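You operate a simulated robot arm through the tools that you are given. There is no shell and no other tool. Be economical: measure what you need, move in short steps, check, and stop when the job is done.

You run a simulated robot arm. Do the job below in one go: nothing can be reset, and whatever is moved stays where it is left.

Task
Open sash five to HALF and brush the grit off its sill.
Fine: it is stiff; free latch five, raise it to the mark and lock it before you brush; track brush back in its place. What is to be rubbed or washed off counts as gone when no trace of it is left.

The check looks at the end state, three seconds after you hand in, the way a careful person would. Anything else that was tipped, shoved, dropped, spilled or broken makes it a failure.

Robot
A 7-joint arm with a two-finger parallel gripper, fixed in place. Base frame: the origin is at the foot of the arm, x ahead of it, y to its left, z up. Units: m, degrees, N and s.
With the tool pointing down near the work surface it reaches from about 0.36 to 0.78 m from the base axis. Its first joint turns from -166.0 to 166.0 degrees. Payload 3.91 kg.
The TCP is the grasp point between the finger pads, 0.03 m short of the fingertips. In the tool frame z runs along the fingers and y along their closing line. Largest opening 0.11 m; finger width 0.02, thickness 0.01; the body of the gripper, 0.048 by 0.112 m, starts 0.055 m behind the TCP.
Orientation is that of the tool frame in the base frame, as a unit quaternion [w, x, y, z]. With the fingers straight down and closing along the base's y, the tool's x points along the base's -x, its y along +y and its z along -z.

Tools
- The arm moves only by the tool step_arm. Its argument "moves" is a list of rows, each a list of 7 numbers: the shift along the base's x, y, z in units of 30 mm (1.0 is 30 mm), then the turn, a rotation vector about the base's x, y, z in units of 4 degrees (1.0 is 4 degrees), then the gripper command, from -1 (shut) to 1 (fully open), values between in proportion. In form: [[x, y, z, wx, wy, wz, gripper], ...]. A call has 1 to 10 rows; each row shifts and turns the commanded pose from where the row before left it. A call with a number of a shift or a turn outside -1 to 1 is refused whole. A row lasts 0.2 s, in which the tool goes at most 0.05 m and 8.6 degrees; a call with a longer step from one row to the next is refused whole, and so is a gripper value outside its range. A pose out of reach is approached as far as the arm can. The call stops where the force on the tool passes 50 N (or 10 N more than at its start, if that is more) or the arm is blocked; 0.2 s more then pass. Each finger travels about 0.153 m/s and halts on what it meets, pressing with about 26 N; the grip force reading is that of the motor and also rises with nothing between the fingers. The clock runs only during rows and for 0.2 s after the last one: add rows that do not move to give the fingers time. It gives the time, the measured TCP pose, the force on the tool (base axes), the opening and the grip force at its end, in the units of the frame above (readings bear some noise), with the torque about the TCP (base axes, N m) and any sound that the robot's microphone picked up, and new pictures: "show" is both (left out), scene, wrist or none.
- Cameras (640 x 400 px; columns grow to the right, rows downward): "scene" is fixed at [0.3984, -0.6491, 1.5598]; the picture's right is [0.99, -0.15, 0.00], its down [-0.06, -0.38, -0.92] and it looks along [0.13, 0.91, -0.38] (base axes); focal length 322 px, centre (320, 200). "wrist" rides on the gripper at [0.077, 0.007, -0.114] in the tool frame; the picture's right is [-0.09, 1.00, 0.00], its down [-0.80, -0.07, -0.59] and it looks along [-0.59, -0.05, 0.80] (tool axes); focal length 270 px, centre (320, 200). There is no depth. A picture from a camera that has moved, and an enlarged one, comes with that camera's place and axes in the base frame and with its lens.
- raise_lower(by): slides the trunk up (or, below 0, down) by that many m; the arm rides with it, the base frame stays. It gives what a move gives, with no picture.
- zoom(camera, box): a new picture of the part [left, top, right, bottom] of that camera's present view, enlarged. No time passes.
- hand_in(): hands the job in; it is judged then, once.

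Work in short steps. Places have to be worked out from the pictures, the camera data and where the tool is seen: move nearer, look again, correct. Check each grasp and each placing, and mend what went wrong. You have 120 turns and 200 pictures in all, those below and enlarged ones among them. Open the gripper and draw the arm clear of the work before you hand the job in, unless the task says otherwise; then end with one line.

The tools are called after "Emit:" by a JSON object that holds its "method" and its "body". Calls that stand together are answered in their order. step_arm: Moves the arm, as the interface text tells. Its arguments: {"type":"object","properties":{"moves":{"type":"array"},"show":{"type":"string","enum":["both","scene","wrist","none"]}},"required":["moves"]} The other tools are called the same way: raise_lower (by) slides the trunk up or down; zoom (camera, box) takes an enlarged picture of a part of a camera's view; hand_in () hands the job in.

At the start:

```text
time: 0.0
tool_pos: [0.1732, 0.3565, 1.3123]
ee_rot: [-0.001, 0.0, 1.0, 0.0]
ft_force: [-0.1, 0.4, -0.6]
torque: [0.0, -0.01, 0.0]
finger_gap: 0.1101
gripper_force: 0.1
trunk travel left (down, up): [-0.575, 0.035]
```

scene: 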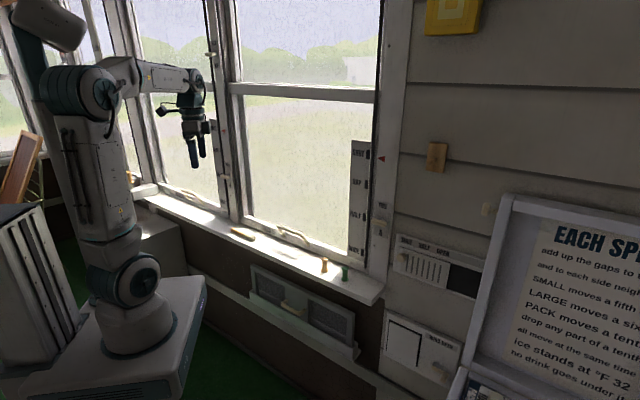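
wrist: 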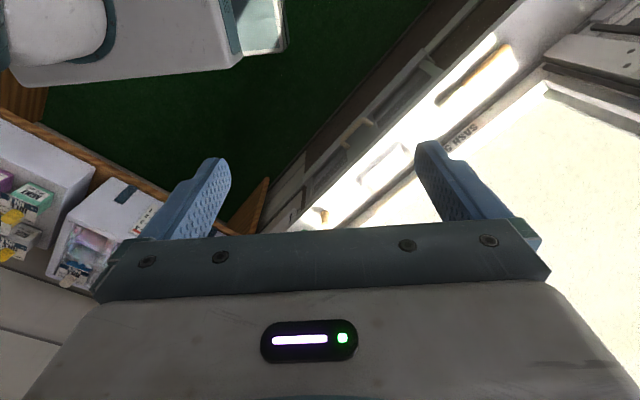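

I begin by looking closer at the window, sill, latches and notes.

Emit:
{"method": "zoom", "body": {"camera": "scene", "box": [200, 120, 420, 310]}}

Emit:
{"method": "zoom", "body": {"camera": "scene", "box": [320, 130, 480, 290]}}

Emit:
{"method": "zoom", "body": {"camera": "scene", "box": [120, 120, 280, 260]}}

Emit:
{"method": "zoom", "body": {"camera": "scene", "box": [240, 220, 480, 400]}}

```text
2.11 times, centred on (310, 215) of scene
camera zoom: at [0.3984, -0.6491, 1.5598], right [0.99, -0.15, 0.0], down [-0.06, -0.38, -0.92], along [0.13, 0.91, -0.38], focal length 678 px, centre (341, 168)
```

zoom: 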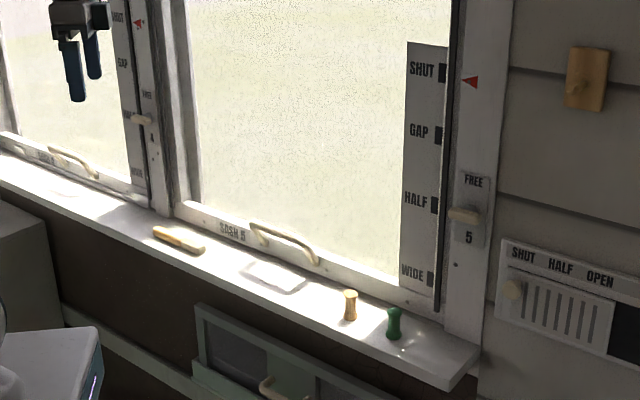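

```text
2.50 times, centred on (400, 210) of scene
camera zoom: at [0.3984, -0.6491, 1.5598], right [0.99, -0.15, 0.0], down [-0.06, -0.38, -0.92], along [0.13, 0.91, -0.38], focal length 805 px, centre (120, 175)
```

zoom: 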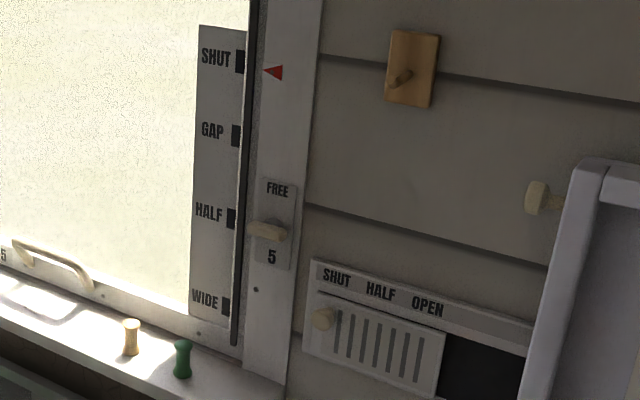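

```text
2.86 times, centred on (200, 190) of scene
camera zoom: at [0.3984, -0.6491, 1.5598], right [0.99, -0.15, 0.0], down [-0.06, -0.38, -0.92], along [0.13, 0.91, -0.38], focal length 920 px, centre (663, 229)
```

zoom: 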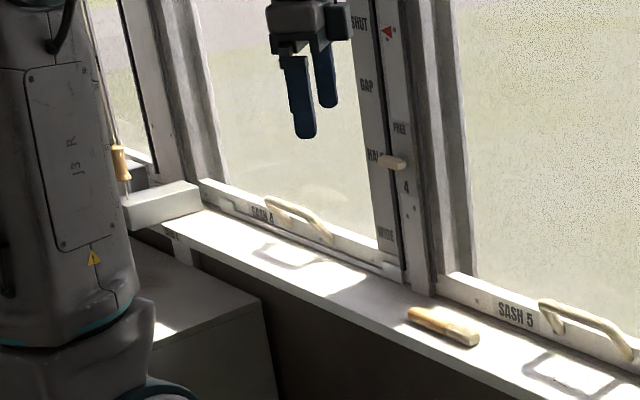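

```text
2.22 times, centred on (360, 310) of scene
camera zoom: at [0.3984, -0.6491, 1.5598], right [0.99, -0.15, 0.0], down [-0.06, -0.38, -0.92], along [0.13, 0.91, -0.38], focal length 716 px, centre (231, -44)
```

zoom: 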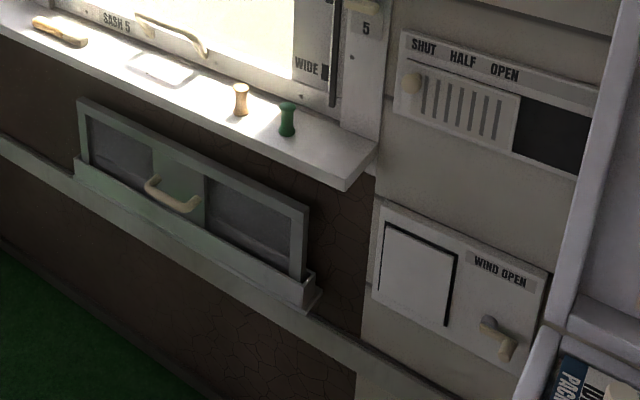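

The wall runs diagonally (outward normal ≈ (0.7,0.7)), and the sill top is at about z≈0.87 with sash five right of centre. I'll yaw the tool 45° so the wrist camera faces the window, shift right along the wall, and look.

Emit:
{"method": "step_arm", "body": {"moves": [[0.31, -0.31, 0, 0, 0, 1, 1], [0.31, -0.31, 0, 0, 0, 1, 1], [0.31, -0.31, 0, 0, 0, 1, 1], [0.31, -0.31, 0, 0, 0, 1, 1], [0.31, -0.31, 0, 0, 0, 1, 1], [0.31, -0.31, 0, 0, 0, 1, 1], [0.31, -0.31, 0, 0, 0, 1, 1], [0.31, -0.31, 0, 0, 0, 1, 1], [0.31, -0.31, 0, 0, 0, 1, 1], [0.31, -0.31, 0, 0, 0, 1, 1]], "show": "none"}}

Emit:
{"method": "raise_lower", "body": {"by": -0.1}}

Emit:
{"method": "step_arm", "body": {"moves": [[0, 0, 0, 0, 0, 1, 1], [0, 0, 0, 0, 0, 0.25, 1]]}}

```text
time: 2.2
tool_pos: [0.2665, 0.2615, 1.3141]
ee_rot: [0.0, -0.343, 0.939, 0.001]
ft_force: [0.5, -0.9, -0.1]
torque: [-0.04, -0.02, 0.02]
finger_gap: 0.11
gripper_force: 0.1
trunk travel left (down, up): [-0.575, 0.035]
```

```text
time: 3.5
tool_pos: [0.2658, 0.261, 1.2137]
ee_rot: [0.0, -0.342, 0.94, 0.0]
ft_force: [0.3, 0.2, 0.1]
torque: [0.02, 0.01, 0.01]
finger_gap: 0.1098
gripper_force: 0.1
trunk travel left (down, up): [-0.475, 0.135]
```

```text
time: 4.1
tool_pos: [0.2662, 0.2617, 1.214]
ee_rot: [0.0, -0.383, 0.924, 0.0]
ft_force: [0.0, 0.0, 0.1]
torque: [-0.01, 0.01, 0.0]
finger_gap: 0.1101
gripper_force: 0.0
trunk travel left (down, up): [-0.475, 0.135]
camera wrist: at [0.2088, 0.2132, 1.3283], right [-0.64, 0.77, 0.0], down [0.62, 0.52, 0.59], along [0.46, 0.38, -0.8], focal length 270 px, centre (320, 200)
```

scene: 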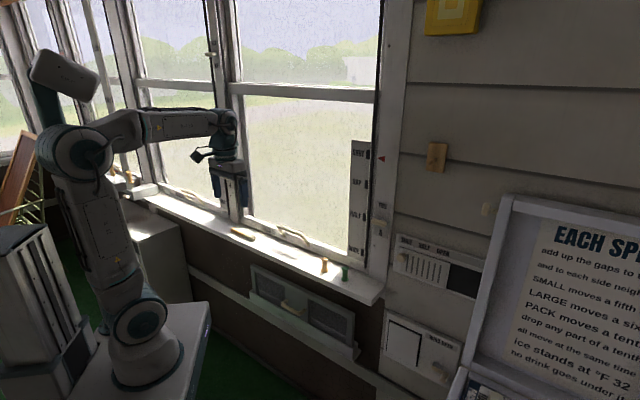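
wrist: 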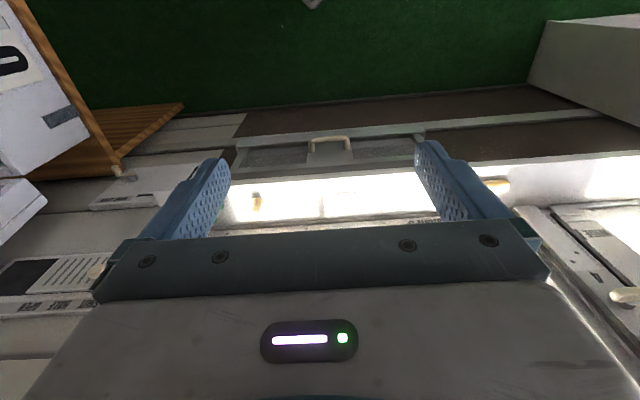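

The view is inverted but useful. I zoom on the sill strip in the wrist picture for grit and brush.

Emit:
{"method": "zoom", "body": {"camera": "wrist", "box": [200, 120, 460, 240]}}

Emit:
{"method": "zoom", "body": {"camera": "scene", "box": [225, 215, 325, 280]}}

Emit:
{"method": "zoom", "body": {"camera": "scene", "box": [310, 240, 400, 300]}}

Emit:
{"method": "zoom", "body": {"camera": "scene", "box": [345, 135, 405, 265]}}

```text
2.46 times, centred on (330, 180) of wrist
camera zoom: at [0.2088, 0.2132, 1.3283], right [-0.64, 0.77, 0.0], down [0.62, 0.52, 0.59], along [0.46, 0.38, -0.8], focal length 665 px, centre (295, 249)
```

zoom: 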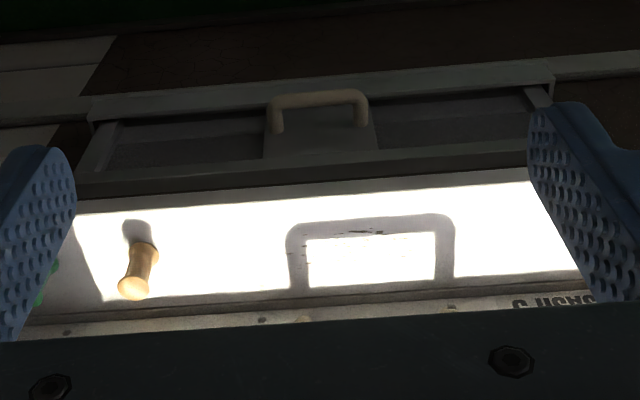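

```text
6.15 times, centred on (275, 248) of scene
camera zoom: at [0.3984, -0.6491, 1.5598], right [0.99, -0.15, 0.0], down [-0.06, -0.38, -0.92], along [0.13, 0.91, -0.38], focal length 1981 px, centre (597, -92)
```

zoom: 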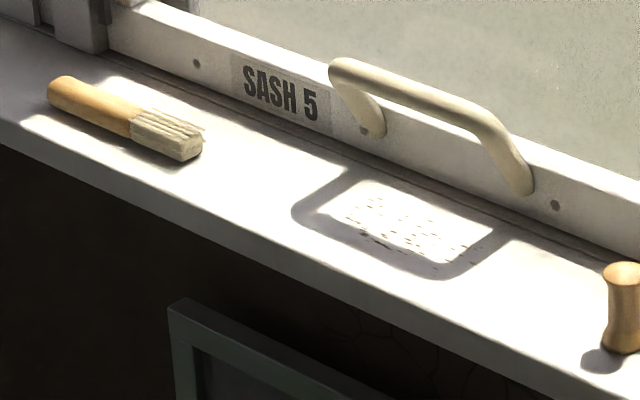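

```text
6.67 times, centred on (355, 270) of scene
camera zoom: at [0.3984, -0.6491, 1.5598], right [0.99, -0.15, 0.0], down [-0.06, -0.38, -0.92], along [0.13, 0.91, -0.38], focal length 2146 px, centre (87, -267)
```

zoom: 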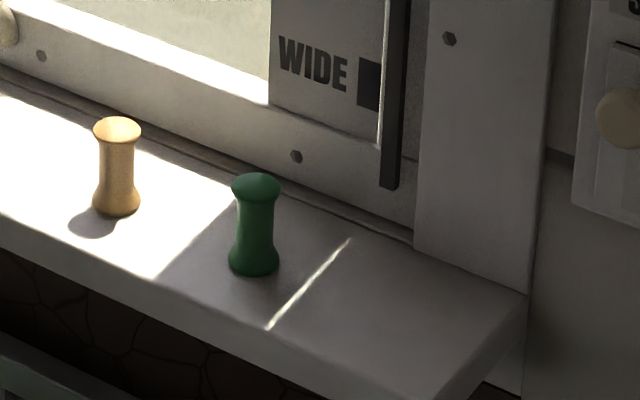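

```text
3.08 times, centred on (375, 200) of scene
camera zoom: at [0.3984, -0.6491, 1.5598], right [0.99, -0.15, 0.0], down [-0.06, -0.38, -0.92], along [0.13, 0.91, -0.38], focal length 991 px, centre (151, 200)
```

zoom: 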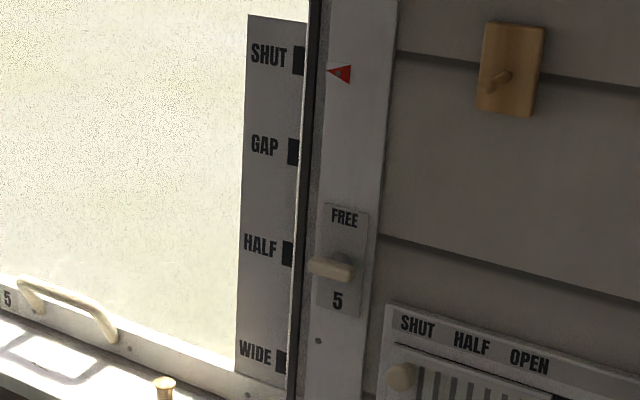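

Found: the brush (wood handle, bristles pointing right) lies on the sill at about u=-0.29, grit lies in the handle shadow, and latch five is at about z 1.11. I'll yaw −90° so the fingers close along the wall normal, with the camera looking right along the wall.

Emit:
{"method": "step_arm", "body": {"moves": [[0, 0, 0, 0, 0, -1, 1], [0, 0, 0, 0, 0, -1, 1], [0, 0, 0, 0, 0, -1, 1], [0, 0, 0, 0, 0, -1, 1], [0, 0, 0, 0, 0, -1, 1], [0, 0, 0, 0, 0, -1, 1], [0, 0, 0, 0, 0, -1, 1], [0, 0, 0, 0, 0, -1, 1], [0, 0, 0, 0, 0, -1, 1], [0, 0, 0, 0, 0, -1, 1]], "show": "none"}}

Emit:
{"method": "step_arm", "body": {"moves": [[0, 0, 0, 0, 0, -1, 1], [0, 0, 0, 0, 0, -1, 1], [0, 0, 0, 0, 0, -1, 1], [0, 0, 0, 0, 0, -1, 1], [0, 0, 0, 0, 0, -1, 1], [0, 0, 0, 0, 0, -1, 1], [0, 0, 0, 0, 0, -1, 1], [0, 0, 0, 0, 0, -1, 1], [0, 0, 0, 0, 0, -1, 1], [0, 0, 0, 0, 0, -1, 1]], "show": "none"}}

Emit:
{"method": "step_arm", "body": {"moves": [[0, 0, 0, 0, 0, -1, 1], [0, 0, 0, 0, 0, -1, 1], [0.3, 0.3, 0, 0, 0, -0.5, 1], [0.3, 0.3, 0, 0.7, -0.7, 0, 1], [0.3, 0.3, 0, 0.7, -0.7, 0, 1], [0.3, 0.3, 0, 0.7, -0.7, 0, 1], [0.3, 0.3, 0, 0.7, -0.7, 0, 1], [0.3, 0.3, 0, 0.7, -0.7, 0, 1], [0.3, 0.3, 0, 0.7, -0.7, 0, 1], [0.3, 0.3, 0, 0.7, -0.7, 0, 1]]}}

```text
time: 6.3
tool_pos: [0.2667, 0.2624, 1.2144]
ee_rot: [0.0, -0.045, 0.999, 0.0]
ft_force: [-0.9, -0.1, 0.1]
torque: [-0.01, 0.02, 0.01]
finger_gap: 0.11
gripper_force: 0.0
trunk travel left (down, up): [-0.475, 0.135]
```

```text
time: 8.5
tool_pos: [0.2643, 0.2618, 1.2147]
ee_rot: [0.0, 0.301, 0.954, 0.0]
ft_force: [-1.2, 0.1, 0.1]
torque: [-0.02, -0.03, -0.02]
finger_gap: 0.1099
gripper_force: 0.0
trunk travel left (down, up): [-0.475, 0.135]
```

```text
time: 10.7
tool_pos: [0.3367, 0.3341, 1.2137]
ee_rot: [0.092, 0.371, 0.897, 0.222]
ft_force: [-0.2, 0.6, 0.4]
torque: [-0.02, 0.0, 0.01]
finger_gap: 0.11
gripper_force: 0.0
trunk travel left (down, up): [-0.475, 0.135]
camera wrist: at [0.2515, 0.3558, 1.3175], right [0.68, 0.56, 0.46], down [0.33, -0.81, 0.49], along [0.65, -0.19, -0.74], focal length 270 px, centre (320, 200)
```

scene: 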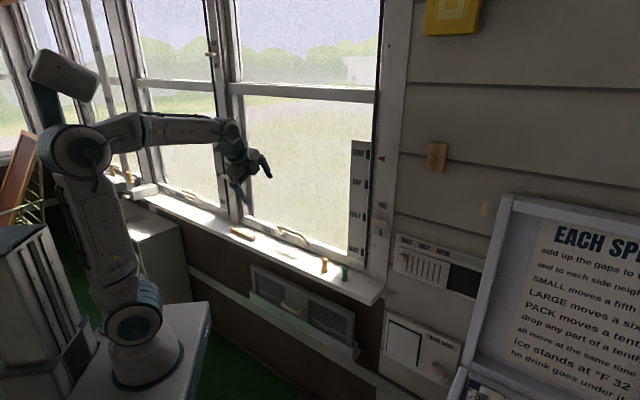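
wrist: 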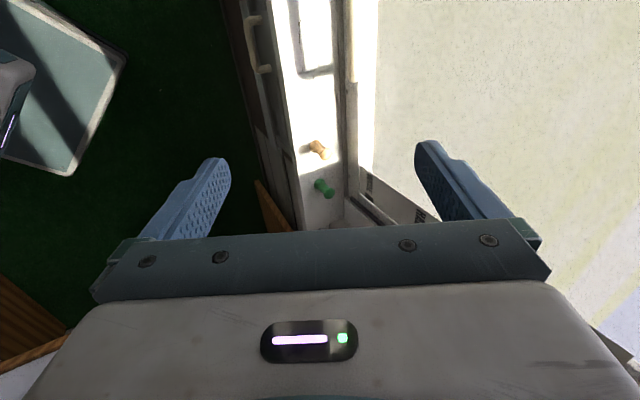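

Continuing the pitch to make the tool horizontal, facing the window, while shifting right toward the latch for a close look.

Emit:
{"method": "step_arm", "body": {"moves": [[0, 0, 0, 0.7071, -0.7071, 0, 1], [0, 0, 0, 0.7071, -0.7071, 0, 1], [0, 0, 0, 0.7071, -0.7071, 0, 1], [0, 0, 0, 0.7071, -0.7071, 0, 1], [0, 0, 0, 0.7071, -0.7071, 0, 1], [0, 0, 0, 0.7071, -0.7071, 0, 1], [0, 0, 0, 0.7071, -0.7071, 0, 1], [0, 0, 0, 0.7071, -0.7071, 0, 1], [0, 0, 0, 0.7071, -0.7071, 0, 1], [0, 0, 0, 0.7071, -0.7071, 0, 1]], "show": "none"}}

Emit:
{"method": "step_arm", "body": {"moves": [[0.5, -0.5, 0, 0.7071, -0.7071, 0, 0], [0.5, -0.5, 0, 0.7071, -0.7071, 0, 0], [0.5, -0.5, 0, 0.7071, -0.7071, 0, 0], [0.5, -0.5, 0, 0.7071, -0.7071, 0, 0], [0.5, -0.5, 0, 0.7071, -0.7071, 0, 0], [0.5, -0.5, 0, 0.35, -0.35, 0, 0]]}}

```text
time: 12.9
tool_pos: [0.3377, 0.3329, 1.2143]
ee_rot: [0.214, 0.317, 0.767, 0.515]
ft_force: [-0.3, -0.2, 0.0]
torque: [0.0, 0.01, 0.0]
finger_gap: 0.1099
gripper_force: 0.0
trunk travel left (down, up): [-0.475, 0.135]
```

```text
time: 14.3
tool_pos: [0.4272, 0.2448, 1.2139]
ee_rot: [0.27, 0.272, 0.654, 0.652]
ft_force: [-0.8, 0.7, -0.3]
torque: [0.0, 0.03, -0.03]
finger_gap: 0.0549
gripper_force: 0.0
trunk travel left (down, up): [-0.475, 0.135]
camera wrist: at [0.2937, 0.2194, 1.2208], right [0.07, -0.06, 1.0], down [0.15, -0.99, -0.07], along [0.99, 0.15, -0.06], focal length 270 px, centre (320, 200)
```

scene: 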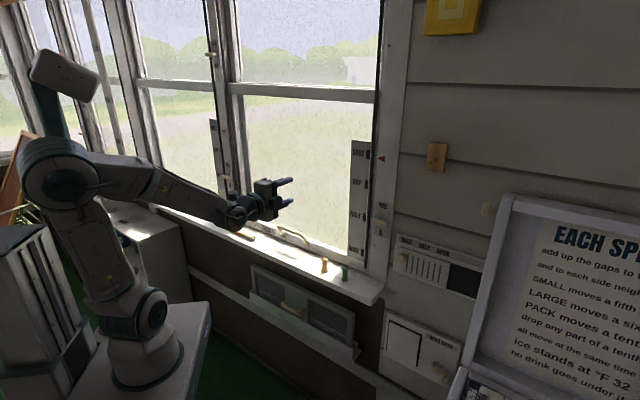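
wrist: 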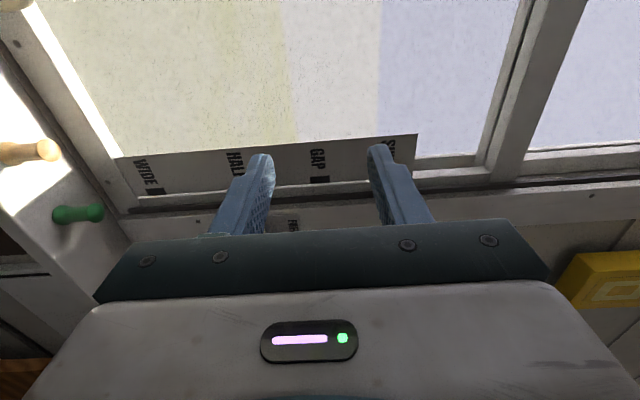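

The tool is now horizontal and the view is rotated (picture right = up). I move right and down so latch five appears between the fingers.

Emit:
{"method": "step_arm", "body": {"moves": [[0.6, -0.6, -0.6, 0, 0, 0, 0], [0.6, -0.6, -0.6, 0, 0, 0, 0], [0.6, -0.6, -0.6, 0, 0, 0, 0], [0.6, -0.6, -0.6, 0, 0, 0, 0]], "show": "wrist"}}

Emit:
{"method": "zoom", "body": {"camera": "wrist", "box": [220, 90, 420, 240]}}

```text
time: 15.3
tool_pos: [0.5014, 0.1714, 1.1418]
ee_rot: [0.27, 0.271, 0.655, 0.652]
ft_force: [1.0, 0.0, -0.8]
torque: [-0.01, -0.02, -0.05]
finger_gap: 0.055
gripper_force: 0.1
trunk travel left (down, up): [-0.475, 0.135]
camera wrist: at [0.3671, 0.1457, 1.1496], right [0.07, -0.06, 1.0], down [0.15, -0.99, -0.07], along [0.99, 0.15, -0.06], focal length 270 px, centre (320, 200)
```

wrist: 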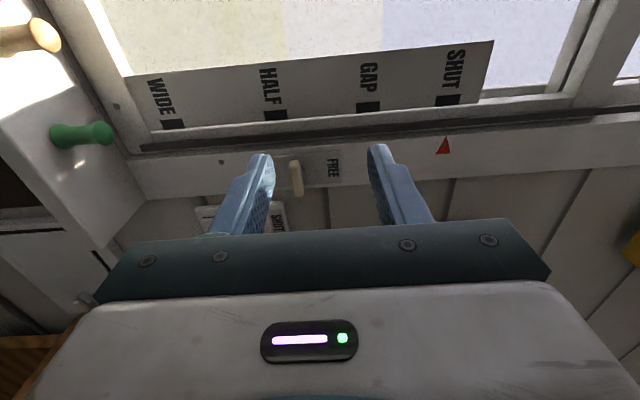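

```text
2.67 times, centred on (320, 165) of wrist
camera zoom: at [0.3671, 0.1457, 1.1496], right [0.07, -0.06, 1.0], down [0.15, -0.99, -0.07], along [0.99, 0.15, -0.06], focal length 721 px, centre (320, 293)
```

zoom: 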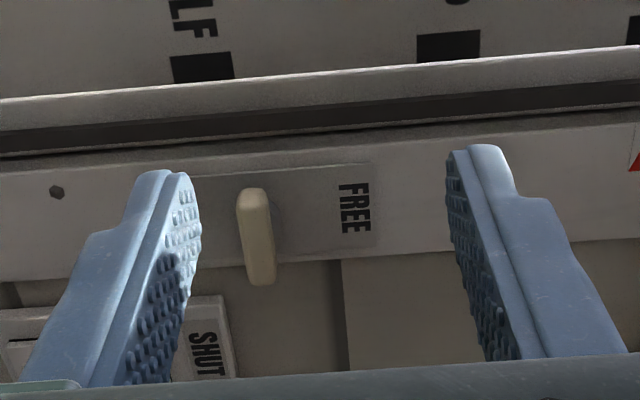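

The latch is a lever about 50 mm long lying horizontal (u .317–.367, z≈1.10). I need its pivot, so I zoom harder from both cameras.

Emit:
{"method": "zoom", "body": {"camera": "wrist", "box": [270, 140, 350, 205]}}

Emit:
{"method": "zoom", "body": {"camera": "scene", "box": [360, 195, 400, 245]}}

```text
6.15 times, centred on (310, 172) of wrist
camera zoom: at [0.3671, 0.1457, 1.1496], right [0.07, -0.06, 1.0], down [0.15, -0.99, -0.07], along [0.99, 0.15, -0.06], focal length 1663 px, centre (382, 369)
```

zoom: 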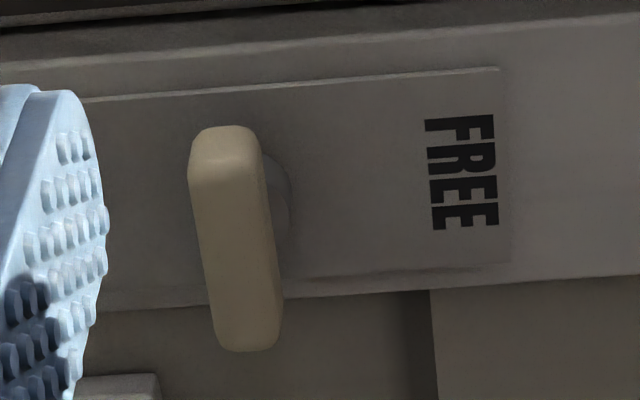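

```text
8.00 times, centred on (380, 220) of scene
camera zoom: at [0.3984, -0.6491, 1.5598], right [0.99, -0.15, 0.0], down [-0.06, -0.38, -0.92], along [0.13, 0.91, -0.38], focal length 2576 px, centre (-160, 40)
```

zoom: 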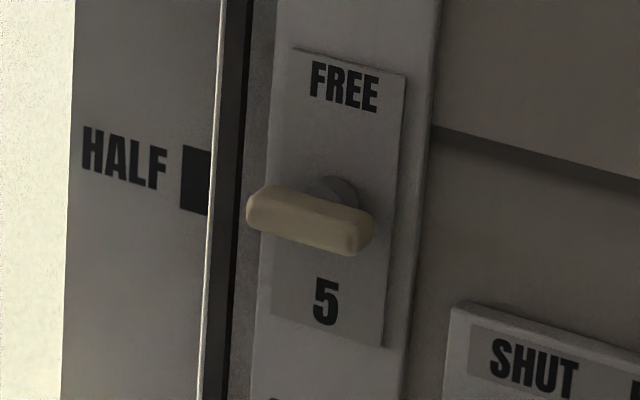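

It's a T-handle on a central hub at about u=0.3425, n≈0.665, z≈1.102, horizontal = locked. I line the open gripper up with it and go forward to n≈0.60.

Emit:
{"method": "step_arm", "body": {"moves": [[0.64, -0.64, -0.33, 0, 0, 0, 0], [0.64, -0.64, -0.33, 0, 0, 0, 0], [0.64, -0.64, -0.33, 0, 0, 0, 0], [0.64, -0.64, -0.33, 0, 0, 0, 0], [0.73, 0.73, 0, 0, 0, 0, 0], [0.73, 0.73, 0, 0, 0, 0, 0], [0.73, 0.73, 0, 0, 0, 0, 0], [0.6, 0.6, 0, 0, 0, 0, 0]]}}

Emit:
{"method": "zoom", "body": {"camera": "scene", "box": [340, 180, 420, 260]}}

```text
time: 17.1
tool_pos: [0.6621, 0.1799, 1.1029]
ee_rot: [0.27, 0.272, 0.655, 0.652]
ft_force: [-0.1, -0.2, 0.2]
torque: [-0.02, -0.02, -0.03]
finger_gap: 0.0551
gripper_force: 0.0
trunk travel left (down, up): [-0.475, 0.135]
camera wrist: at [0.5278, 0.1544, 1.1108], right [0.07, -0.06, 1.0], down [0.15, -0.99, -0.07], along [0.99, 0.15, -0.06], focal length 270 px, centre (320, 200)
```

scene: 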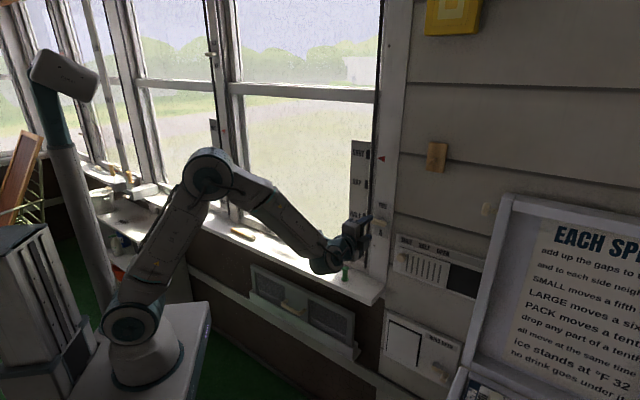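
wrist: 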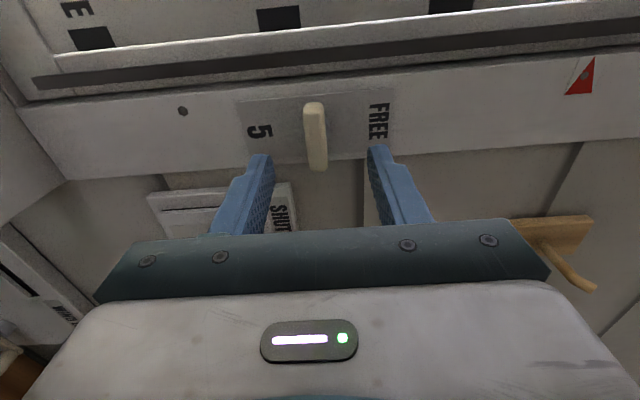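

```text
5.00 times, centred on (380, 220) of scene
camera zoom: at [0.3984, -0.6491, 1.5598], right [0.99, -0.15, 0.0], down [-0.06, -0.38, -0.92], along [0.13, 0.91, -0.38], focal length 1610 px, centre (20, 100)
```

zoom: 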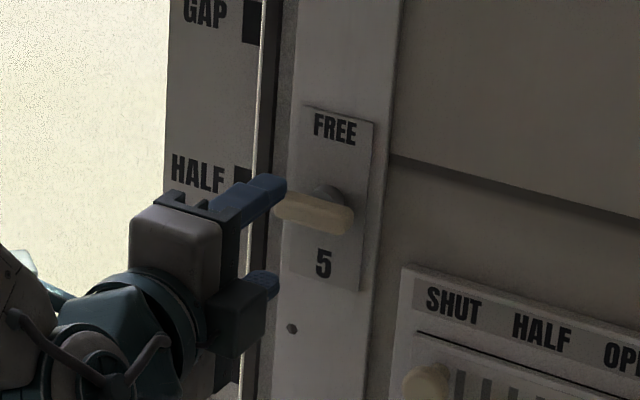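

Aligned: the lever sits centred between the fingers in line with the TCP. Forward 50 mm and close on it.

Emit:
{"method": "step_arm", "body": {"moves": [[0.4, 0.4, 0, 0, 0, 0, 0], [0.4, 0.4, -0.1, 0, 0, 0, 0], [0.4, 0.4, 0, 0, 0, 0, 0], [0, 0, 0, 0, 0, 0, -1], [0, 0, 0, 0, 0, 0, -1], [0, 0, 0, 0, 0, 0, -1]]}}

Emit:
{"method": "zoom", "body": {"camera": "scene", "box": [340, 180, 420, 260]}}

```text
time: 18.5
tool_pos: [0.6983, 0.2166, 1.1002]
ee_rot: [0.271, 0.271, 0.655, 0.652]
ft_force: [6.7, 2.3, 5.9]
torque: [0.32, -0.32, -0.51]
finger_gap: 0.0149
gripper_force: 45.6
trunk travel left (down, up): [-0.475, 0.135]
camera wrist: at [0.5636, 0.1895, 1.107], right [0.06, -0.06, 1.0], down [0.15, -0.99, -0.07], along [0.99, 0.15, -0.05], focal length 270 px, centre (320, 200)
```

scene: 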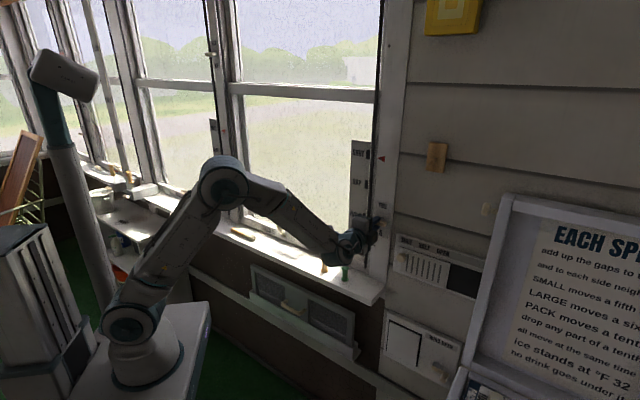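
wrist: 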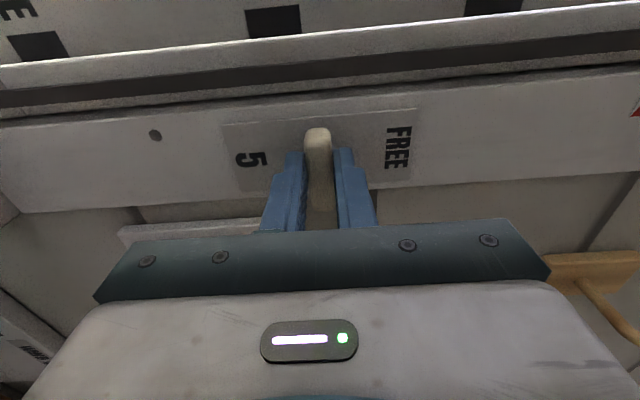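

```text
5.00 times, centred on (380, 220) of scene
camera zoom: at [0.3984, -0.6491, 1.5598], right [0.99, -0.15, 0.0], down [-0.06, -0.38, -0.92], along [0.13, 0.91, -0.38], focal length 1610 px, centre (20, 100)
```

zoom: 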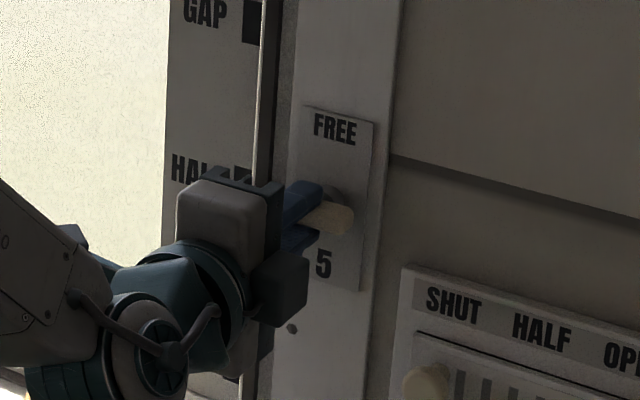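

Gripped (gap 15 mm). Test turn clockwise (left end up) 12°, watching torque.

Emit:
{"method": "step_arm", "body": {"moves": [[0, 0, 0, 0.707, 0.707, 0, -1], [0, 0, 0, 0.707, 0.707, 0, -1], [0, 0, 0, 0.707, 0.707, 0, -1]], "show": "wrist"}}

```text
time: 19.3
tool_pos: [0.6967, 0.2161, 1.0993]
ee_rot: [0.2, 0.336, 0.623, 0.677]
ft_force: [4.9, 0.9, 10.5]
torque: [-0.59, -1.45, 0.27]
finger_gap: 0.0186
gripper_force: 44.8
trunk travel left (down, up): [-0.475, 0.135]
camera wrist: at [0.5649, 0.1879, 1.1228], right [0.21, -0.2, 0.96], down [0.13, -0.96, -0.23], along [0.97, 0.17, -0.18], focal length 270 px, centre (320, 200)
```

wrist: 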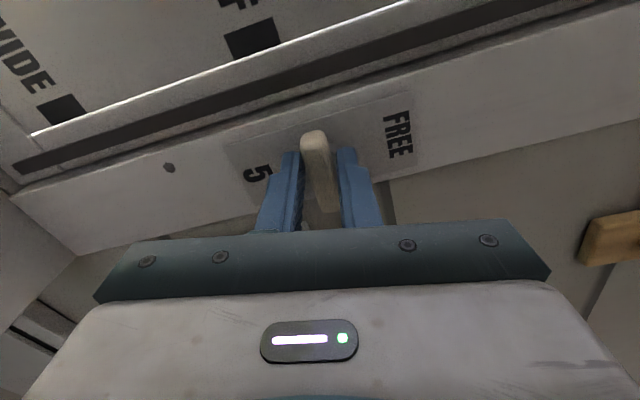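

The lever resists this way (the fingers are being pried apart to 18.6 mm). I turn back and try the other direction.

Emit:
{"method": "step_arm", "body": {"moves": [[0, 0, 0, -0.707, -0.707, 0, -1], [0, 0, 0, -0.707, -0.707, 0, -1], [0, 0, 0, -0.707, -0.707, 0, -1], [0, 0, 0, -0.707, -0.707, 0, -1], [0, 0, 0, -0.707, -0.707, 0, -1], [0, 0, 0, -0.707, -0.707, 0, -1]], "show": "wrist"}}

```text
time: 20.7
tool_pos: [0.6981, 0.2153, 1.0988]
ee_rot: [0.338, 0.201, 0.68, 0.619]
ft_force: [12.0, 4.0, 12.2]
torque: [0.44, -0.47, 0.22]
finger_gap: 0.0147
gripper_force: 45.1
trunk travel left (down, up): [-0.475, 0.135]
camera wrist: at [0.5635, 0.1894, 1.0901], right [-0.08, 0.09, 0.99], down [0.14, -0.98, 0.1], along [0.99, 0.15, 0.07], focal length 270 px, centre (320, 200)
```

wrist: 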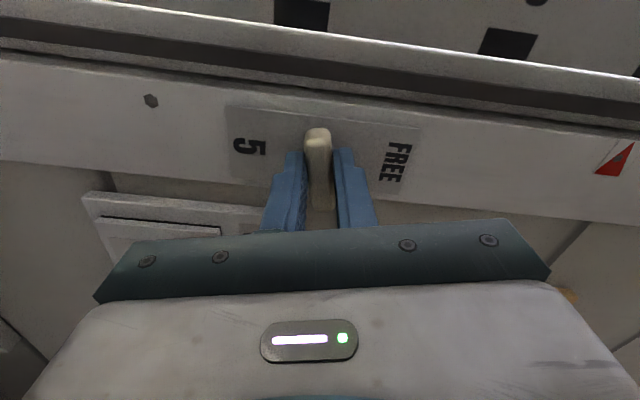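

This direction turns freely with the lever following. Continue to ~90° total.

Emit:
{"method": "step_arm", "body": {"moves": [[0, 0, 0, -0.707, -0.707, 0, -1], [0, 0, 0, -0.707, -0.707, 0, -1], [0, 0, 0, -0.707, -0.707, 0, -1], [0, 0, 0, -0.707, -0.707, 0, -1], [0, 0, 0, -0.707, -0.707, 0, -1], [0, 0, 0, -0.707, -0.707, 0, -1], [0, 0, 0, -0.707, -0.707, 0, -1], [0, 0, 0, -0.707, -0.707, 0, -1], [0, 0, 0, -0.707, -0.707, 0, -1], [0, 0, 0, -0.707, -0.707, 0, -1]], "show": "none"}}

Emit:
{"method": "step_arm", "body": {"moves": [[0, 0, 0, -0.707, -0.707, 0, -1], [0, 0, 0, -0.707, -0.707, 0, -1], [0, 0, 0, -0.707, -0.707, 0, -1], [0, 0, 0, -0.707, -0.707, 0, -1], [0, 0, 0, -0.707, -0.707, 0, -1], [0, 0, 0, -0.707, -0.707, 0, -1], [0, 0, 0, -0.707, -0.707, 0, -1], [0, 0, 0, -0.707, -0.707, 0, -1], [0, 0, 0, -0.707, -0.707, 0, -1]]}}

```text
time: 22.9
tool_pos: [0.6981, 0.2144, 1.0967]
ee_rot: [0.529, -0.042, 0.708, 0.466]
ft_force: [11.0, -2.2, -8.3]
torque: [0.77, -0.64, -0.44]
finger_gap: 0.0149
gripper_force: 45.5
trunk travel left (down, up): [-0.475, 0.135]
```

```text
time: 24.9
tool_pos: [0.6998, 0.212, 1.0947]
ee_rot: [0.647, -0.257, 0.661, 0.28]
ft_force: [12.6, -13.0, -25.0]
torque: [0.4, -0.31, 0.17]
finger_gap: 0.015
gripper_force: 45.1
trunk travel left (down, up): [-0.475, 0.135]
camera wrist: at [0.6132, 0.139, 1.0191], right [-0.7, 0.71, 0.12], down [-0.35, -0.48, 0.8], along [0.63, 0.51, 0.58], focal length 270 px, centre (320, 200)
```

scene: 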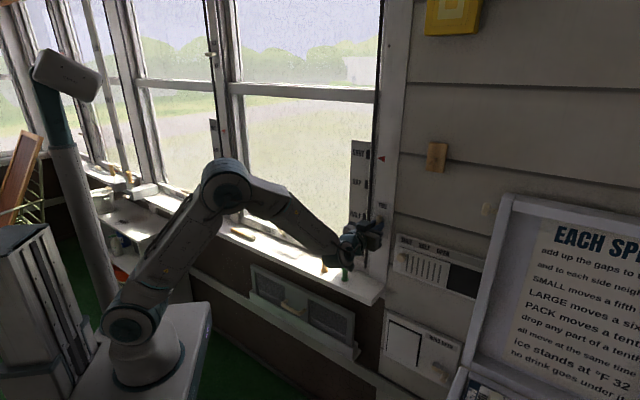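
wrist: 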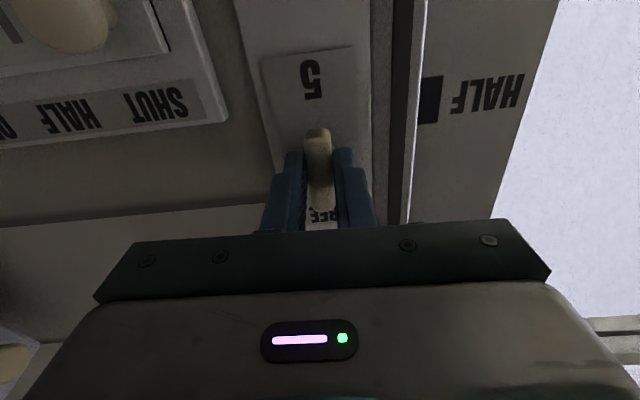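

Lever is near vertical (~88°) with some side load building from slight off-centre grip. I relieve by moving with the load and add a few degrees to find the stop.

Emit:
{"method": "step_arm", "body": {"moves": [[0.07, -0.07, -0.1, 0, 0, 0, -1], [0, 0, 0, -0.5, -0.5, 0, -1], [0, 0, 0, -0.3, -0.3, 0, -1]], "show": "none"}}

```text
time: 25.7
tool_pos: [0.7008, 0.2118, 1.0951]
ee_rot: [0.66, -0.284, 0.647, 0.255]
ft_force: [9.9, -10.4, -10.4]
torque: [0.58, 1.11, 0.15]
finger_gap: 0.0151
gripper_force: 45.1
trunk travel left (down, up): [-0.475, 0.135]
```

Torque jumped to ~1.2 N·m at ~92°, so that's the end stop. Release and back off to check.

Emit:
{"method": "step_arm", "body": {"moves": [[0, 0, 0, 0.35, 0.35, 0, -1], [0, 0, 0, 0, 0, 0, -0.3], [0, 0, 0, 0, 0, 0, -0.3], [-0.6, -0.6, 0, 0, 0, 0, -0.3], [-0.7, -0.7, 0, 0, 0, 0, -0.3], [-0.7, -0.7, 0, 0, 0, 0, -0.3], [-0.7, -0.7, 0, 0, 0, 0, -0.3], [-0.7, -0.7, 0, 0, 0, 0, -0.3], [-0.7, -0.7, 0, 0, 0, 0, -0.3]]}}

Emit:
{"method": "zoom", "body": {"camera": "scene", "box": [340, 180, 420, 260]}}

```text
time: 27.7
tool_pos: [0.5752, 0.0911, 1.0977]
ee_rot: [0.655, -0.273, 0.652, 0.267]
ft_force: [0.6, -0.1, 0.5]
torque: [-0.02, -0.01, 0.03]
finger_gap: 0.0383
gripper_force: 0.1
trunk travel left (down, up): [-0.475, 0.135]
camera wrist: at [0.4913, 0.0154, 1.0195], right [-0.7, 0.71, 0.08], down [-0.38, -0.46, 0.8], along [0.6, 0.53, 0.59], focal length 270 px, centre (320, 200)
```

scene: 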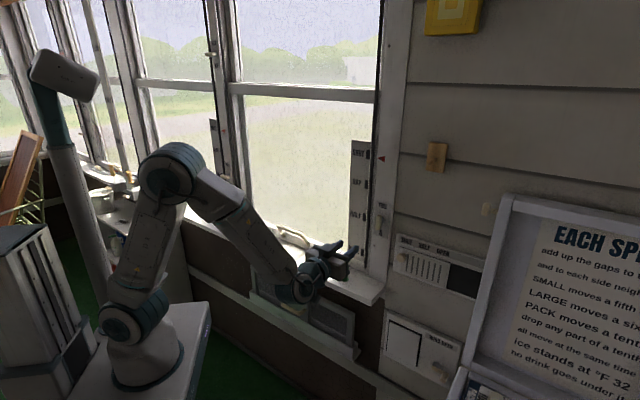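
wrist: 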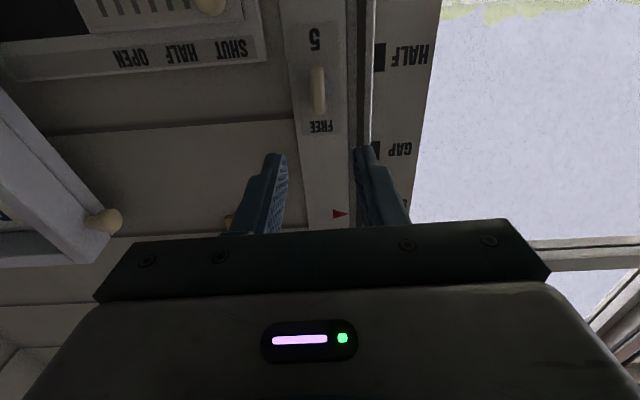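

```text
5.00 times, centred on (380, 220) of scene
camera zoom: at [0.3984, -0.6491, 1.5598], right [0.99, -0.15, 0.0], down [-0.06, -0.38, -0.92], along [0.13, 0.91, -0.38], focal length 1610 px, centre (20, 100)
```

zoom: 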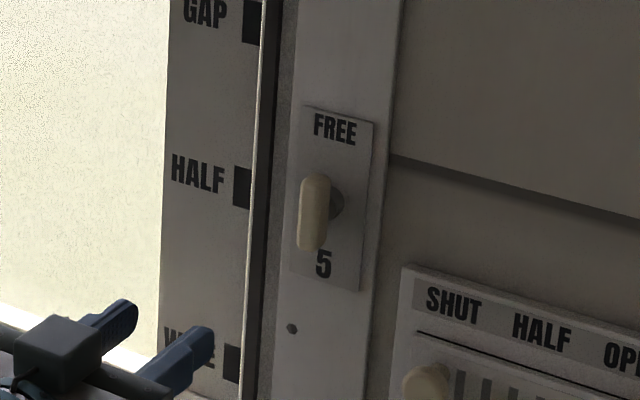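

Latch five now stands vertical at FREE. I roll back 90° so the fingers close vertically, moving left toward the sash-5 handle.

Emit:
{"method": "step_arm", "body": {"moves": [[-0.38, 0.38, 0, 0.707, 0.707, 0, 0.2], [-0.38, 0.38, 0, 0.707, 0.707, 0, 0.2], [-0.38, 0.38, 0, 0.707, 0.707, 0, 0.2], [-0.38, 0.38, 0, 0.707, 0.707, 0, 0.2], [-0.38, 0.38, 0, 0.707, 0.707, 0, 0.2], [-0.38, 0.38, 0, 0.707, 0.707, 0, 0.2], [-0.38, 0.38, 0, 0.707, 0.707, 0, 0.2], [-0.38, 0.38, 0, 0.707, 0.707, 0, 0.2], [-0.38, 0.38, 0, 0.707, 0.707, 0, 0.2], [-0.38, 0.38, 0, 0.707, 0.707, 0, 0.2]], "show": "none"}}

Emit:
{"method": "step_arm", "body": {"moves": [[-0.38, 0.38, 0, 0.707, 0.707, 0, 0.2], [-0.38, 0.38, 0, 0.707, 0.707, 0, 0.2], [-0.38, 0.38, 0, 0.707, 0.707, 0, 0.2], [-0.38, 0.38, 0, 0.707, 0.707, 0, 0.2], [-0.38, 0.38, 0, 0.707, 0.707, 0, 0.2], [-0.38, 0.38, 0, 0.707, 0.707, 0, 0.2], [-0.38, 0.38, 0, 0.707, 0.707, 0, 0.2], [-0.38, 0.38, 0, 0.707, 0.707, 0, 0.2], [-0.38, 0.38, 0, 0.707, 0.707, 0, 0.2], [-0.38, 0.38, 0, 0.707, 0.707, 0, 0.2]], "show": "none"}}

Emit:
{"method": "step_arm", "body": {"moves": [[-0.38, 0.38, -0.7, 0.707, 0.707, 0, 0.2], [-0.38, 0.38, -0.7, 0.707, 0.707, 0, 0.2], [-0.2, 0.2, -0.6, 0.12, 0.12, 0, 0.2], [0, 0, 0, 0, 0, 0, 0.2]]}}

```text
time: 29.9
tool_pos: [0.4717, 0.2055, 1.0992]
ee_rot: [0.523, -0.034, 0.707, 0.475]
ft_force: [0.5, -0.9, -0.1]
torque: [-0.01, 0.01, 0.01]
finger_gap: 0.0661
gripper_force: 0.2
out of reach, approached as far as the arm can: row 9, 10
trunk travel left (down, up): [-0.475, 0.135]
```

```text
time: 32.1
tool_pos: [0.3941, 0.3386, 1.1099]
ee_rot: [0.329, 0.21, 0.677, 0.624]
ft_force: [0.5, -1.1, 0.2]
torque: [0.01, 0.01, -0.04]
finger_gap: 0.0659
gripper_force: 0.0
out of reach, approached as far as the arm can: row 1, 2, 3, 4, 5, 6, 7, 9
trunk travel left (down, up): [-0.475, 0.135]
```

```text
time: 33.1
tool_pos: [0.3727, 0.3718, 1.0515]
ee_rot: [0.281, 0.26, 0.66, 0.647]
ft_force: [0.6, -0.2, 0.7]
torque: [-0.01, 0.0, 0.0]
finger_gap: 0.0661
gripper_force: 0.1
out of reach, approached as far as the arm can: row 1
trunk travel left (down, up): [-0.475, 0.135]
camera wrist: at [0.2378, 0.3472, 1.0563], right [0.04, -0.04, 1.0], down [0.15, -0.99, -0.04], along [0.99, 0.15, -0.04], focal length 270 px, centre (320, 200)
```

scene: 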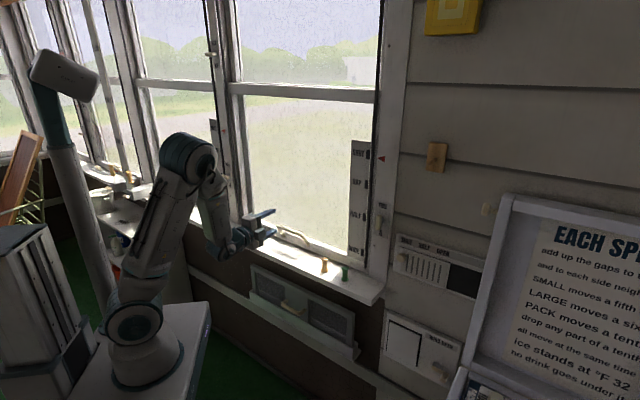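
wrist: 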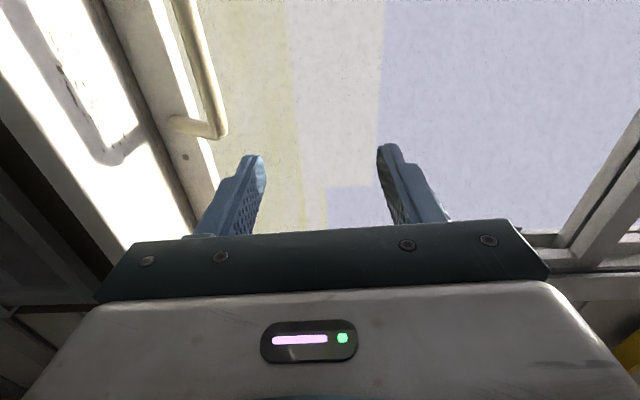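

Triangulating the handle bar: u −0.112…0.019, z≈0.949, n≈0.67. I move to a standoff in front of its centre at n≈0.59.

Emit:
{"method": "step_arm", "body": {"moves": [[0.08, 0.52, -0.68, 0.2, 0.2, 0, 0], [0.08, 0.52, -0.68, 0.2, 0.2, 0, 0], [0.08, 0.52, -0.68, 0, 0, 0, 0], [0.08, 0.52, -0.68, 0, 0, 0, 0], [0.08, 0.52, -0.68, 0, 0, 0, 0]]}}

Emit:
{"method": "zoom", "body": {"camera": "scene", "box": [220, 190, 340, 270]}}

```text
time: 34.3
tool_pos: [0.3818, 0.4494, 0.9494]
ee_rot: [0.268, 0.273, 0.654, 0.653]
ft_force: [0.3, -0.2, -0.3]
torque: [0.03, -0.01, -0.03]
finger_gap: 0.0549
gripper_force: 0.1
trunk travel left (down, up): [-0.475, 0.135]
camera wrist: at [0.2475, 0.4239, 0.957], right [0.07, -0.06, 1.0], down [0.15, -0.99, -0.07], along [0.99, 0.15, -0.06], focal length 270 px, centre (320, 200)
```

scene: 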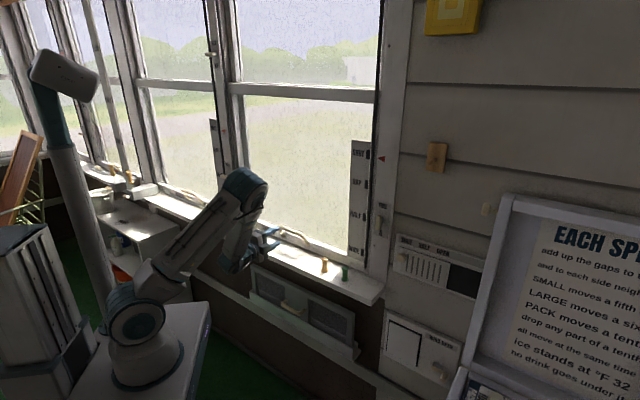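
wrist: 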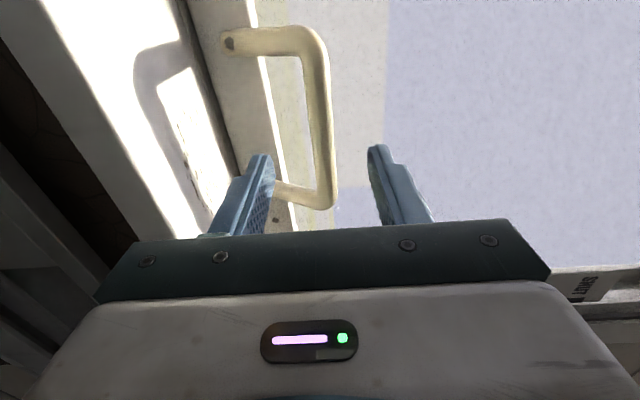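

```text
5.00 times, centred on (280, 230) of scene
camera zoom: at [0.3984, -0.6491, 1.5598], right [0.99, -0.15, 0.0], down [-0.06, -0.38, -0.92], along [0.13, 0.91, -0.38], focal length 1610 px, centre (520, 50)
```

zoom: 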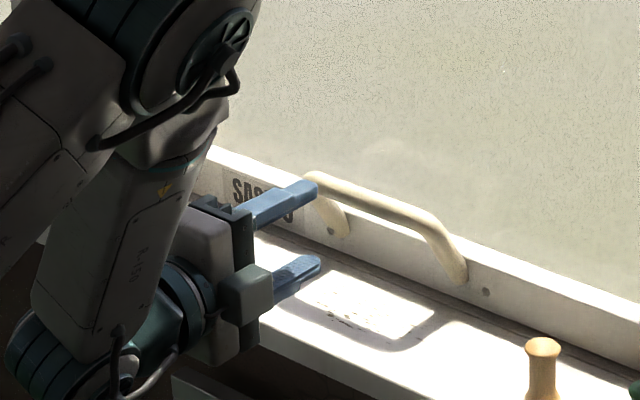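

The bar is centred between the fingers at z≈0.953. Forward 67 mm to straddle it, then close.

Emit:
{"method": "step_arm", "body": {"moves": [[0.53, 0.53, 0.1, 0, 0, 0, 0], [0.53, 0.53, 0, 0, 0, 0, 0], [0.53, 0.53, 0, 0, 0, 0, 0], [0, 0, 0, 0, 0, 0, -1], [0, 0, 0, 0, 0, 0, -1], [0, 0, 0, 0, 0, 0, -1]]}}

Emit:
{"method": "zoom", "body": {"camera": "scene", "box": [220, 190, 340, 270]}}

```text
time: 35.7
tool_pos: [0.4288, 0.4969, 0.9504]
ee_rot: [0.267, 0.274, 0.656, 0.65]
ft_force: [-2.8, -5.1, -25.0]
torque: [-0.59, -0.05, 0.1]
finger_gap: 0.0175
gripper_force: 44.9
trunk travel left (down, up): [-0.475, 0.135]
camera wrist: at [0.295, 0.4717, 0.9588], right [0.08, -0.06, 1.0], down [0.15, -0.99, -0.07], along [0.99, 0.15, -0.07], focal length 270 px, centre (320, 200)
```

scene: 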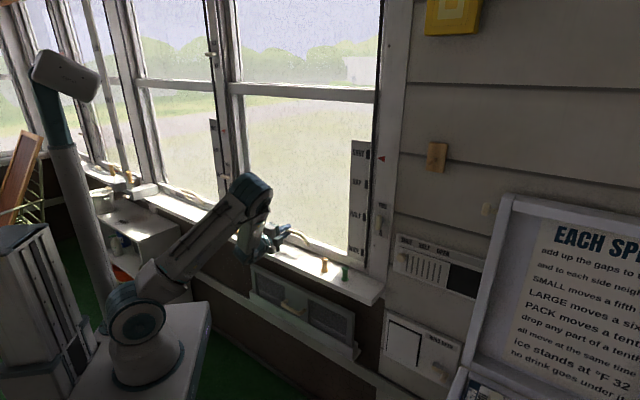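
wrist: 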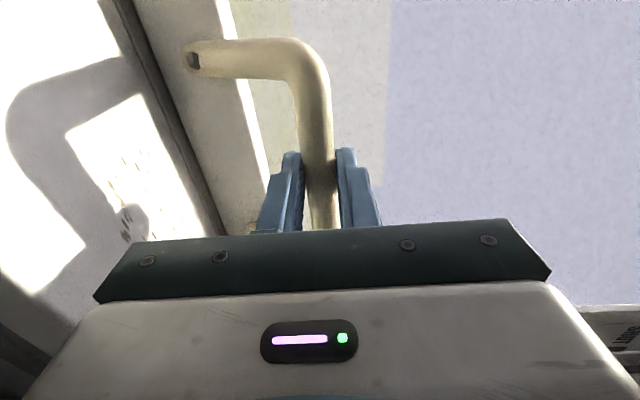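

```text
5.00 times, centred on (280, 230) of scene
camera zoom: at [0.3984, -0.6491, 1.5598], right [0.99, -0.15, 0.0], down [-0.06, -0.38, -0.92], along [0.13, 0.91, -0.38], focal length 1610 px, centre (520, 50)
```

zoom: 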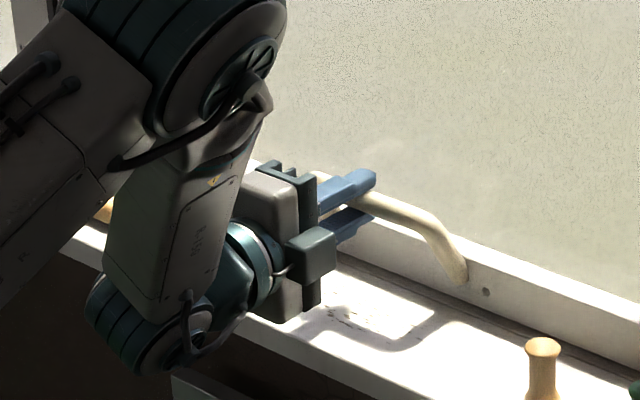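

Grip holds on the bar (gap 17.5 mm). Try lifting slowly.

Emit:
{"method": "step_arm", "body": {"moves": [[0, 0, 0.2, 0, 0, 0, -1], [0, 0, 0.2, 0, 0, 0, -1], [0, 0, 0.2, 0, 0, 0, -1], [0, 0, 0.2, 0, 0, 0, -1]], "show": "none"}}

```text
time: 36.7
tool_pos: [0.4306, 0.4981, 0.9753]
ee_rot: [0.267, 0.273, 0.655, 0.652]
ft_force: [-12.1, -4.5, -25.2]
torque: [-0.42, 0.02, -0.73]
finger_gap: 0.0179
gripper_force: 44.5
trunk travel left (down, up): [-0.475, 0.135]
```

It came up 25 mm at ~25 N. Continue with a check.

Emit:
{"method": "step_arm", "body": {"moves": [[0, 0, 0.25, 0, 0, 0, -1], [0, 0, 0.25, 0, 0, 0, -1], [0, 0, 0.25, 0, 0, 0, -1], [0, 0, 0.25, 0, 0, 0, -1], [0, 0, 0.25, 0, 0, 0, -1], [0, 0, 0.25, 0, 0, 0, -1]]}}

Emit:
{"method": "zoom", "body": {"camera": "scene", "box": [345, 130, 405, 260]}}

```text
time: 38.1
tool_pos: [0.429, 0.4973, 1.0197]
ee_rot: [0.268, 0.273, 0.656, 0.651]
ft_force: [-12.4, -0.9, -23.8]
torque: [-0.45, 0.0, 0.8]
finger_gap: 0.0176
gripper_force: 44.7
trunk travel left (down, up): [-0.475, 0.135]
camera wrist: at [0.2951, 0.4714, 1.0277], right [0.07, -0.06, 1.0], down [0.15, -0.99, -0.07], along [0.99, 0.15, -0.06], focal length 270 px, centre (320, 200)
```

scene: 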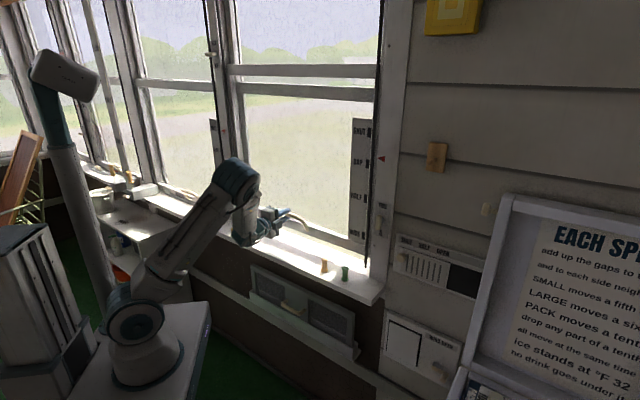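
wrist: 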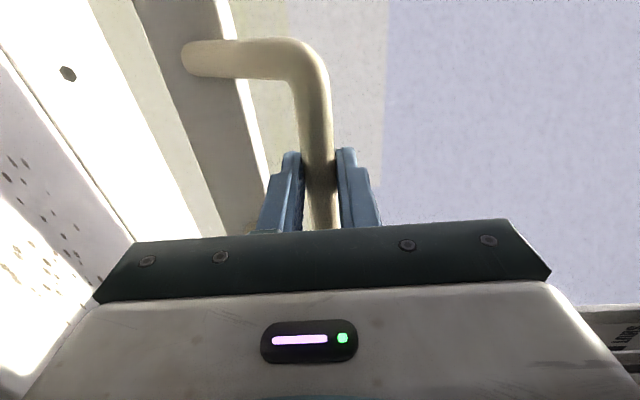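

```text
3.08 times, centred on (375, 195) of scene
camera zoom: at [0.3984, -0.6491, 1.5598], right [0.99, -0.15, 0.0], down [-0.06, -0.38, -0.92], along [0.13, 0.91, -0.38], focal length 991 px, centre (151, 215)
```

zoom: 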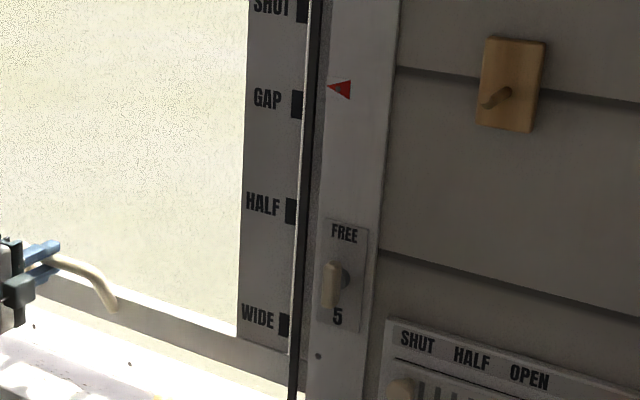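

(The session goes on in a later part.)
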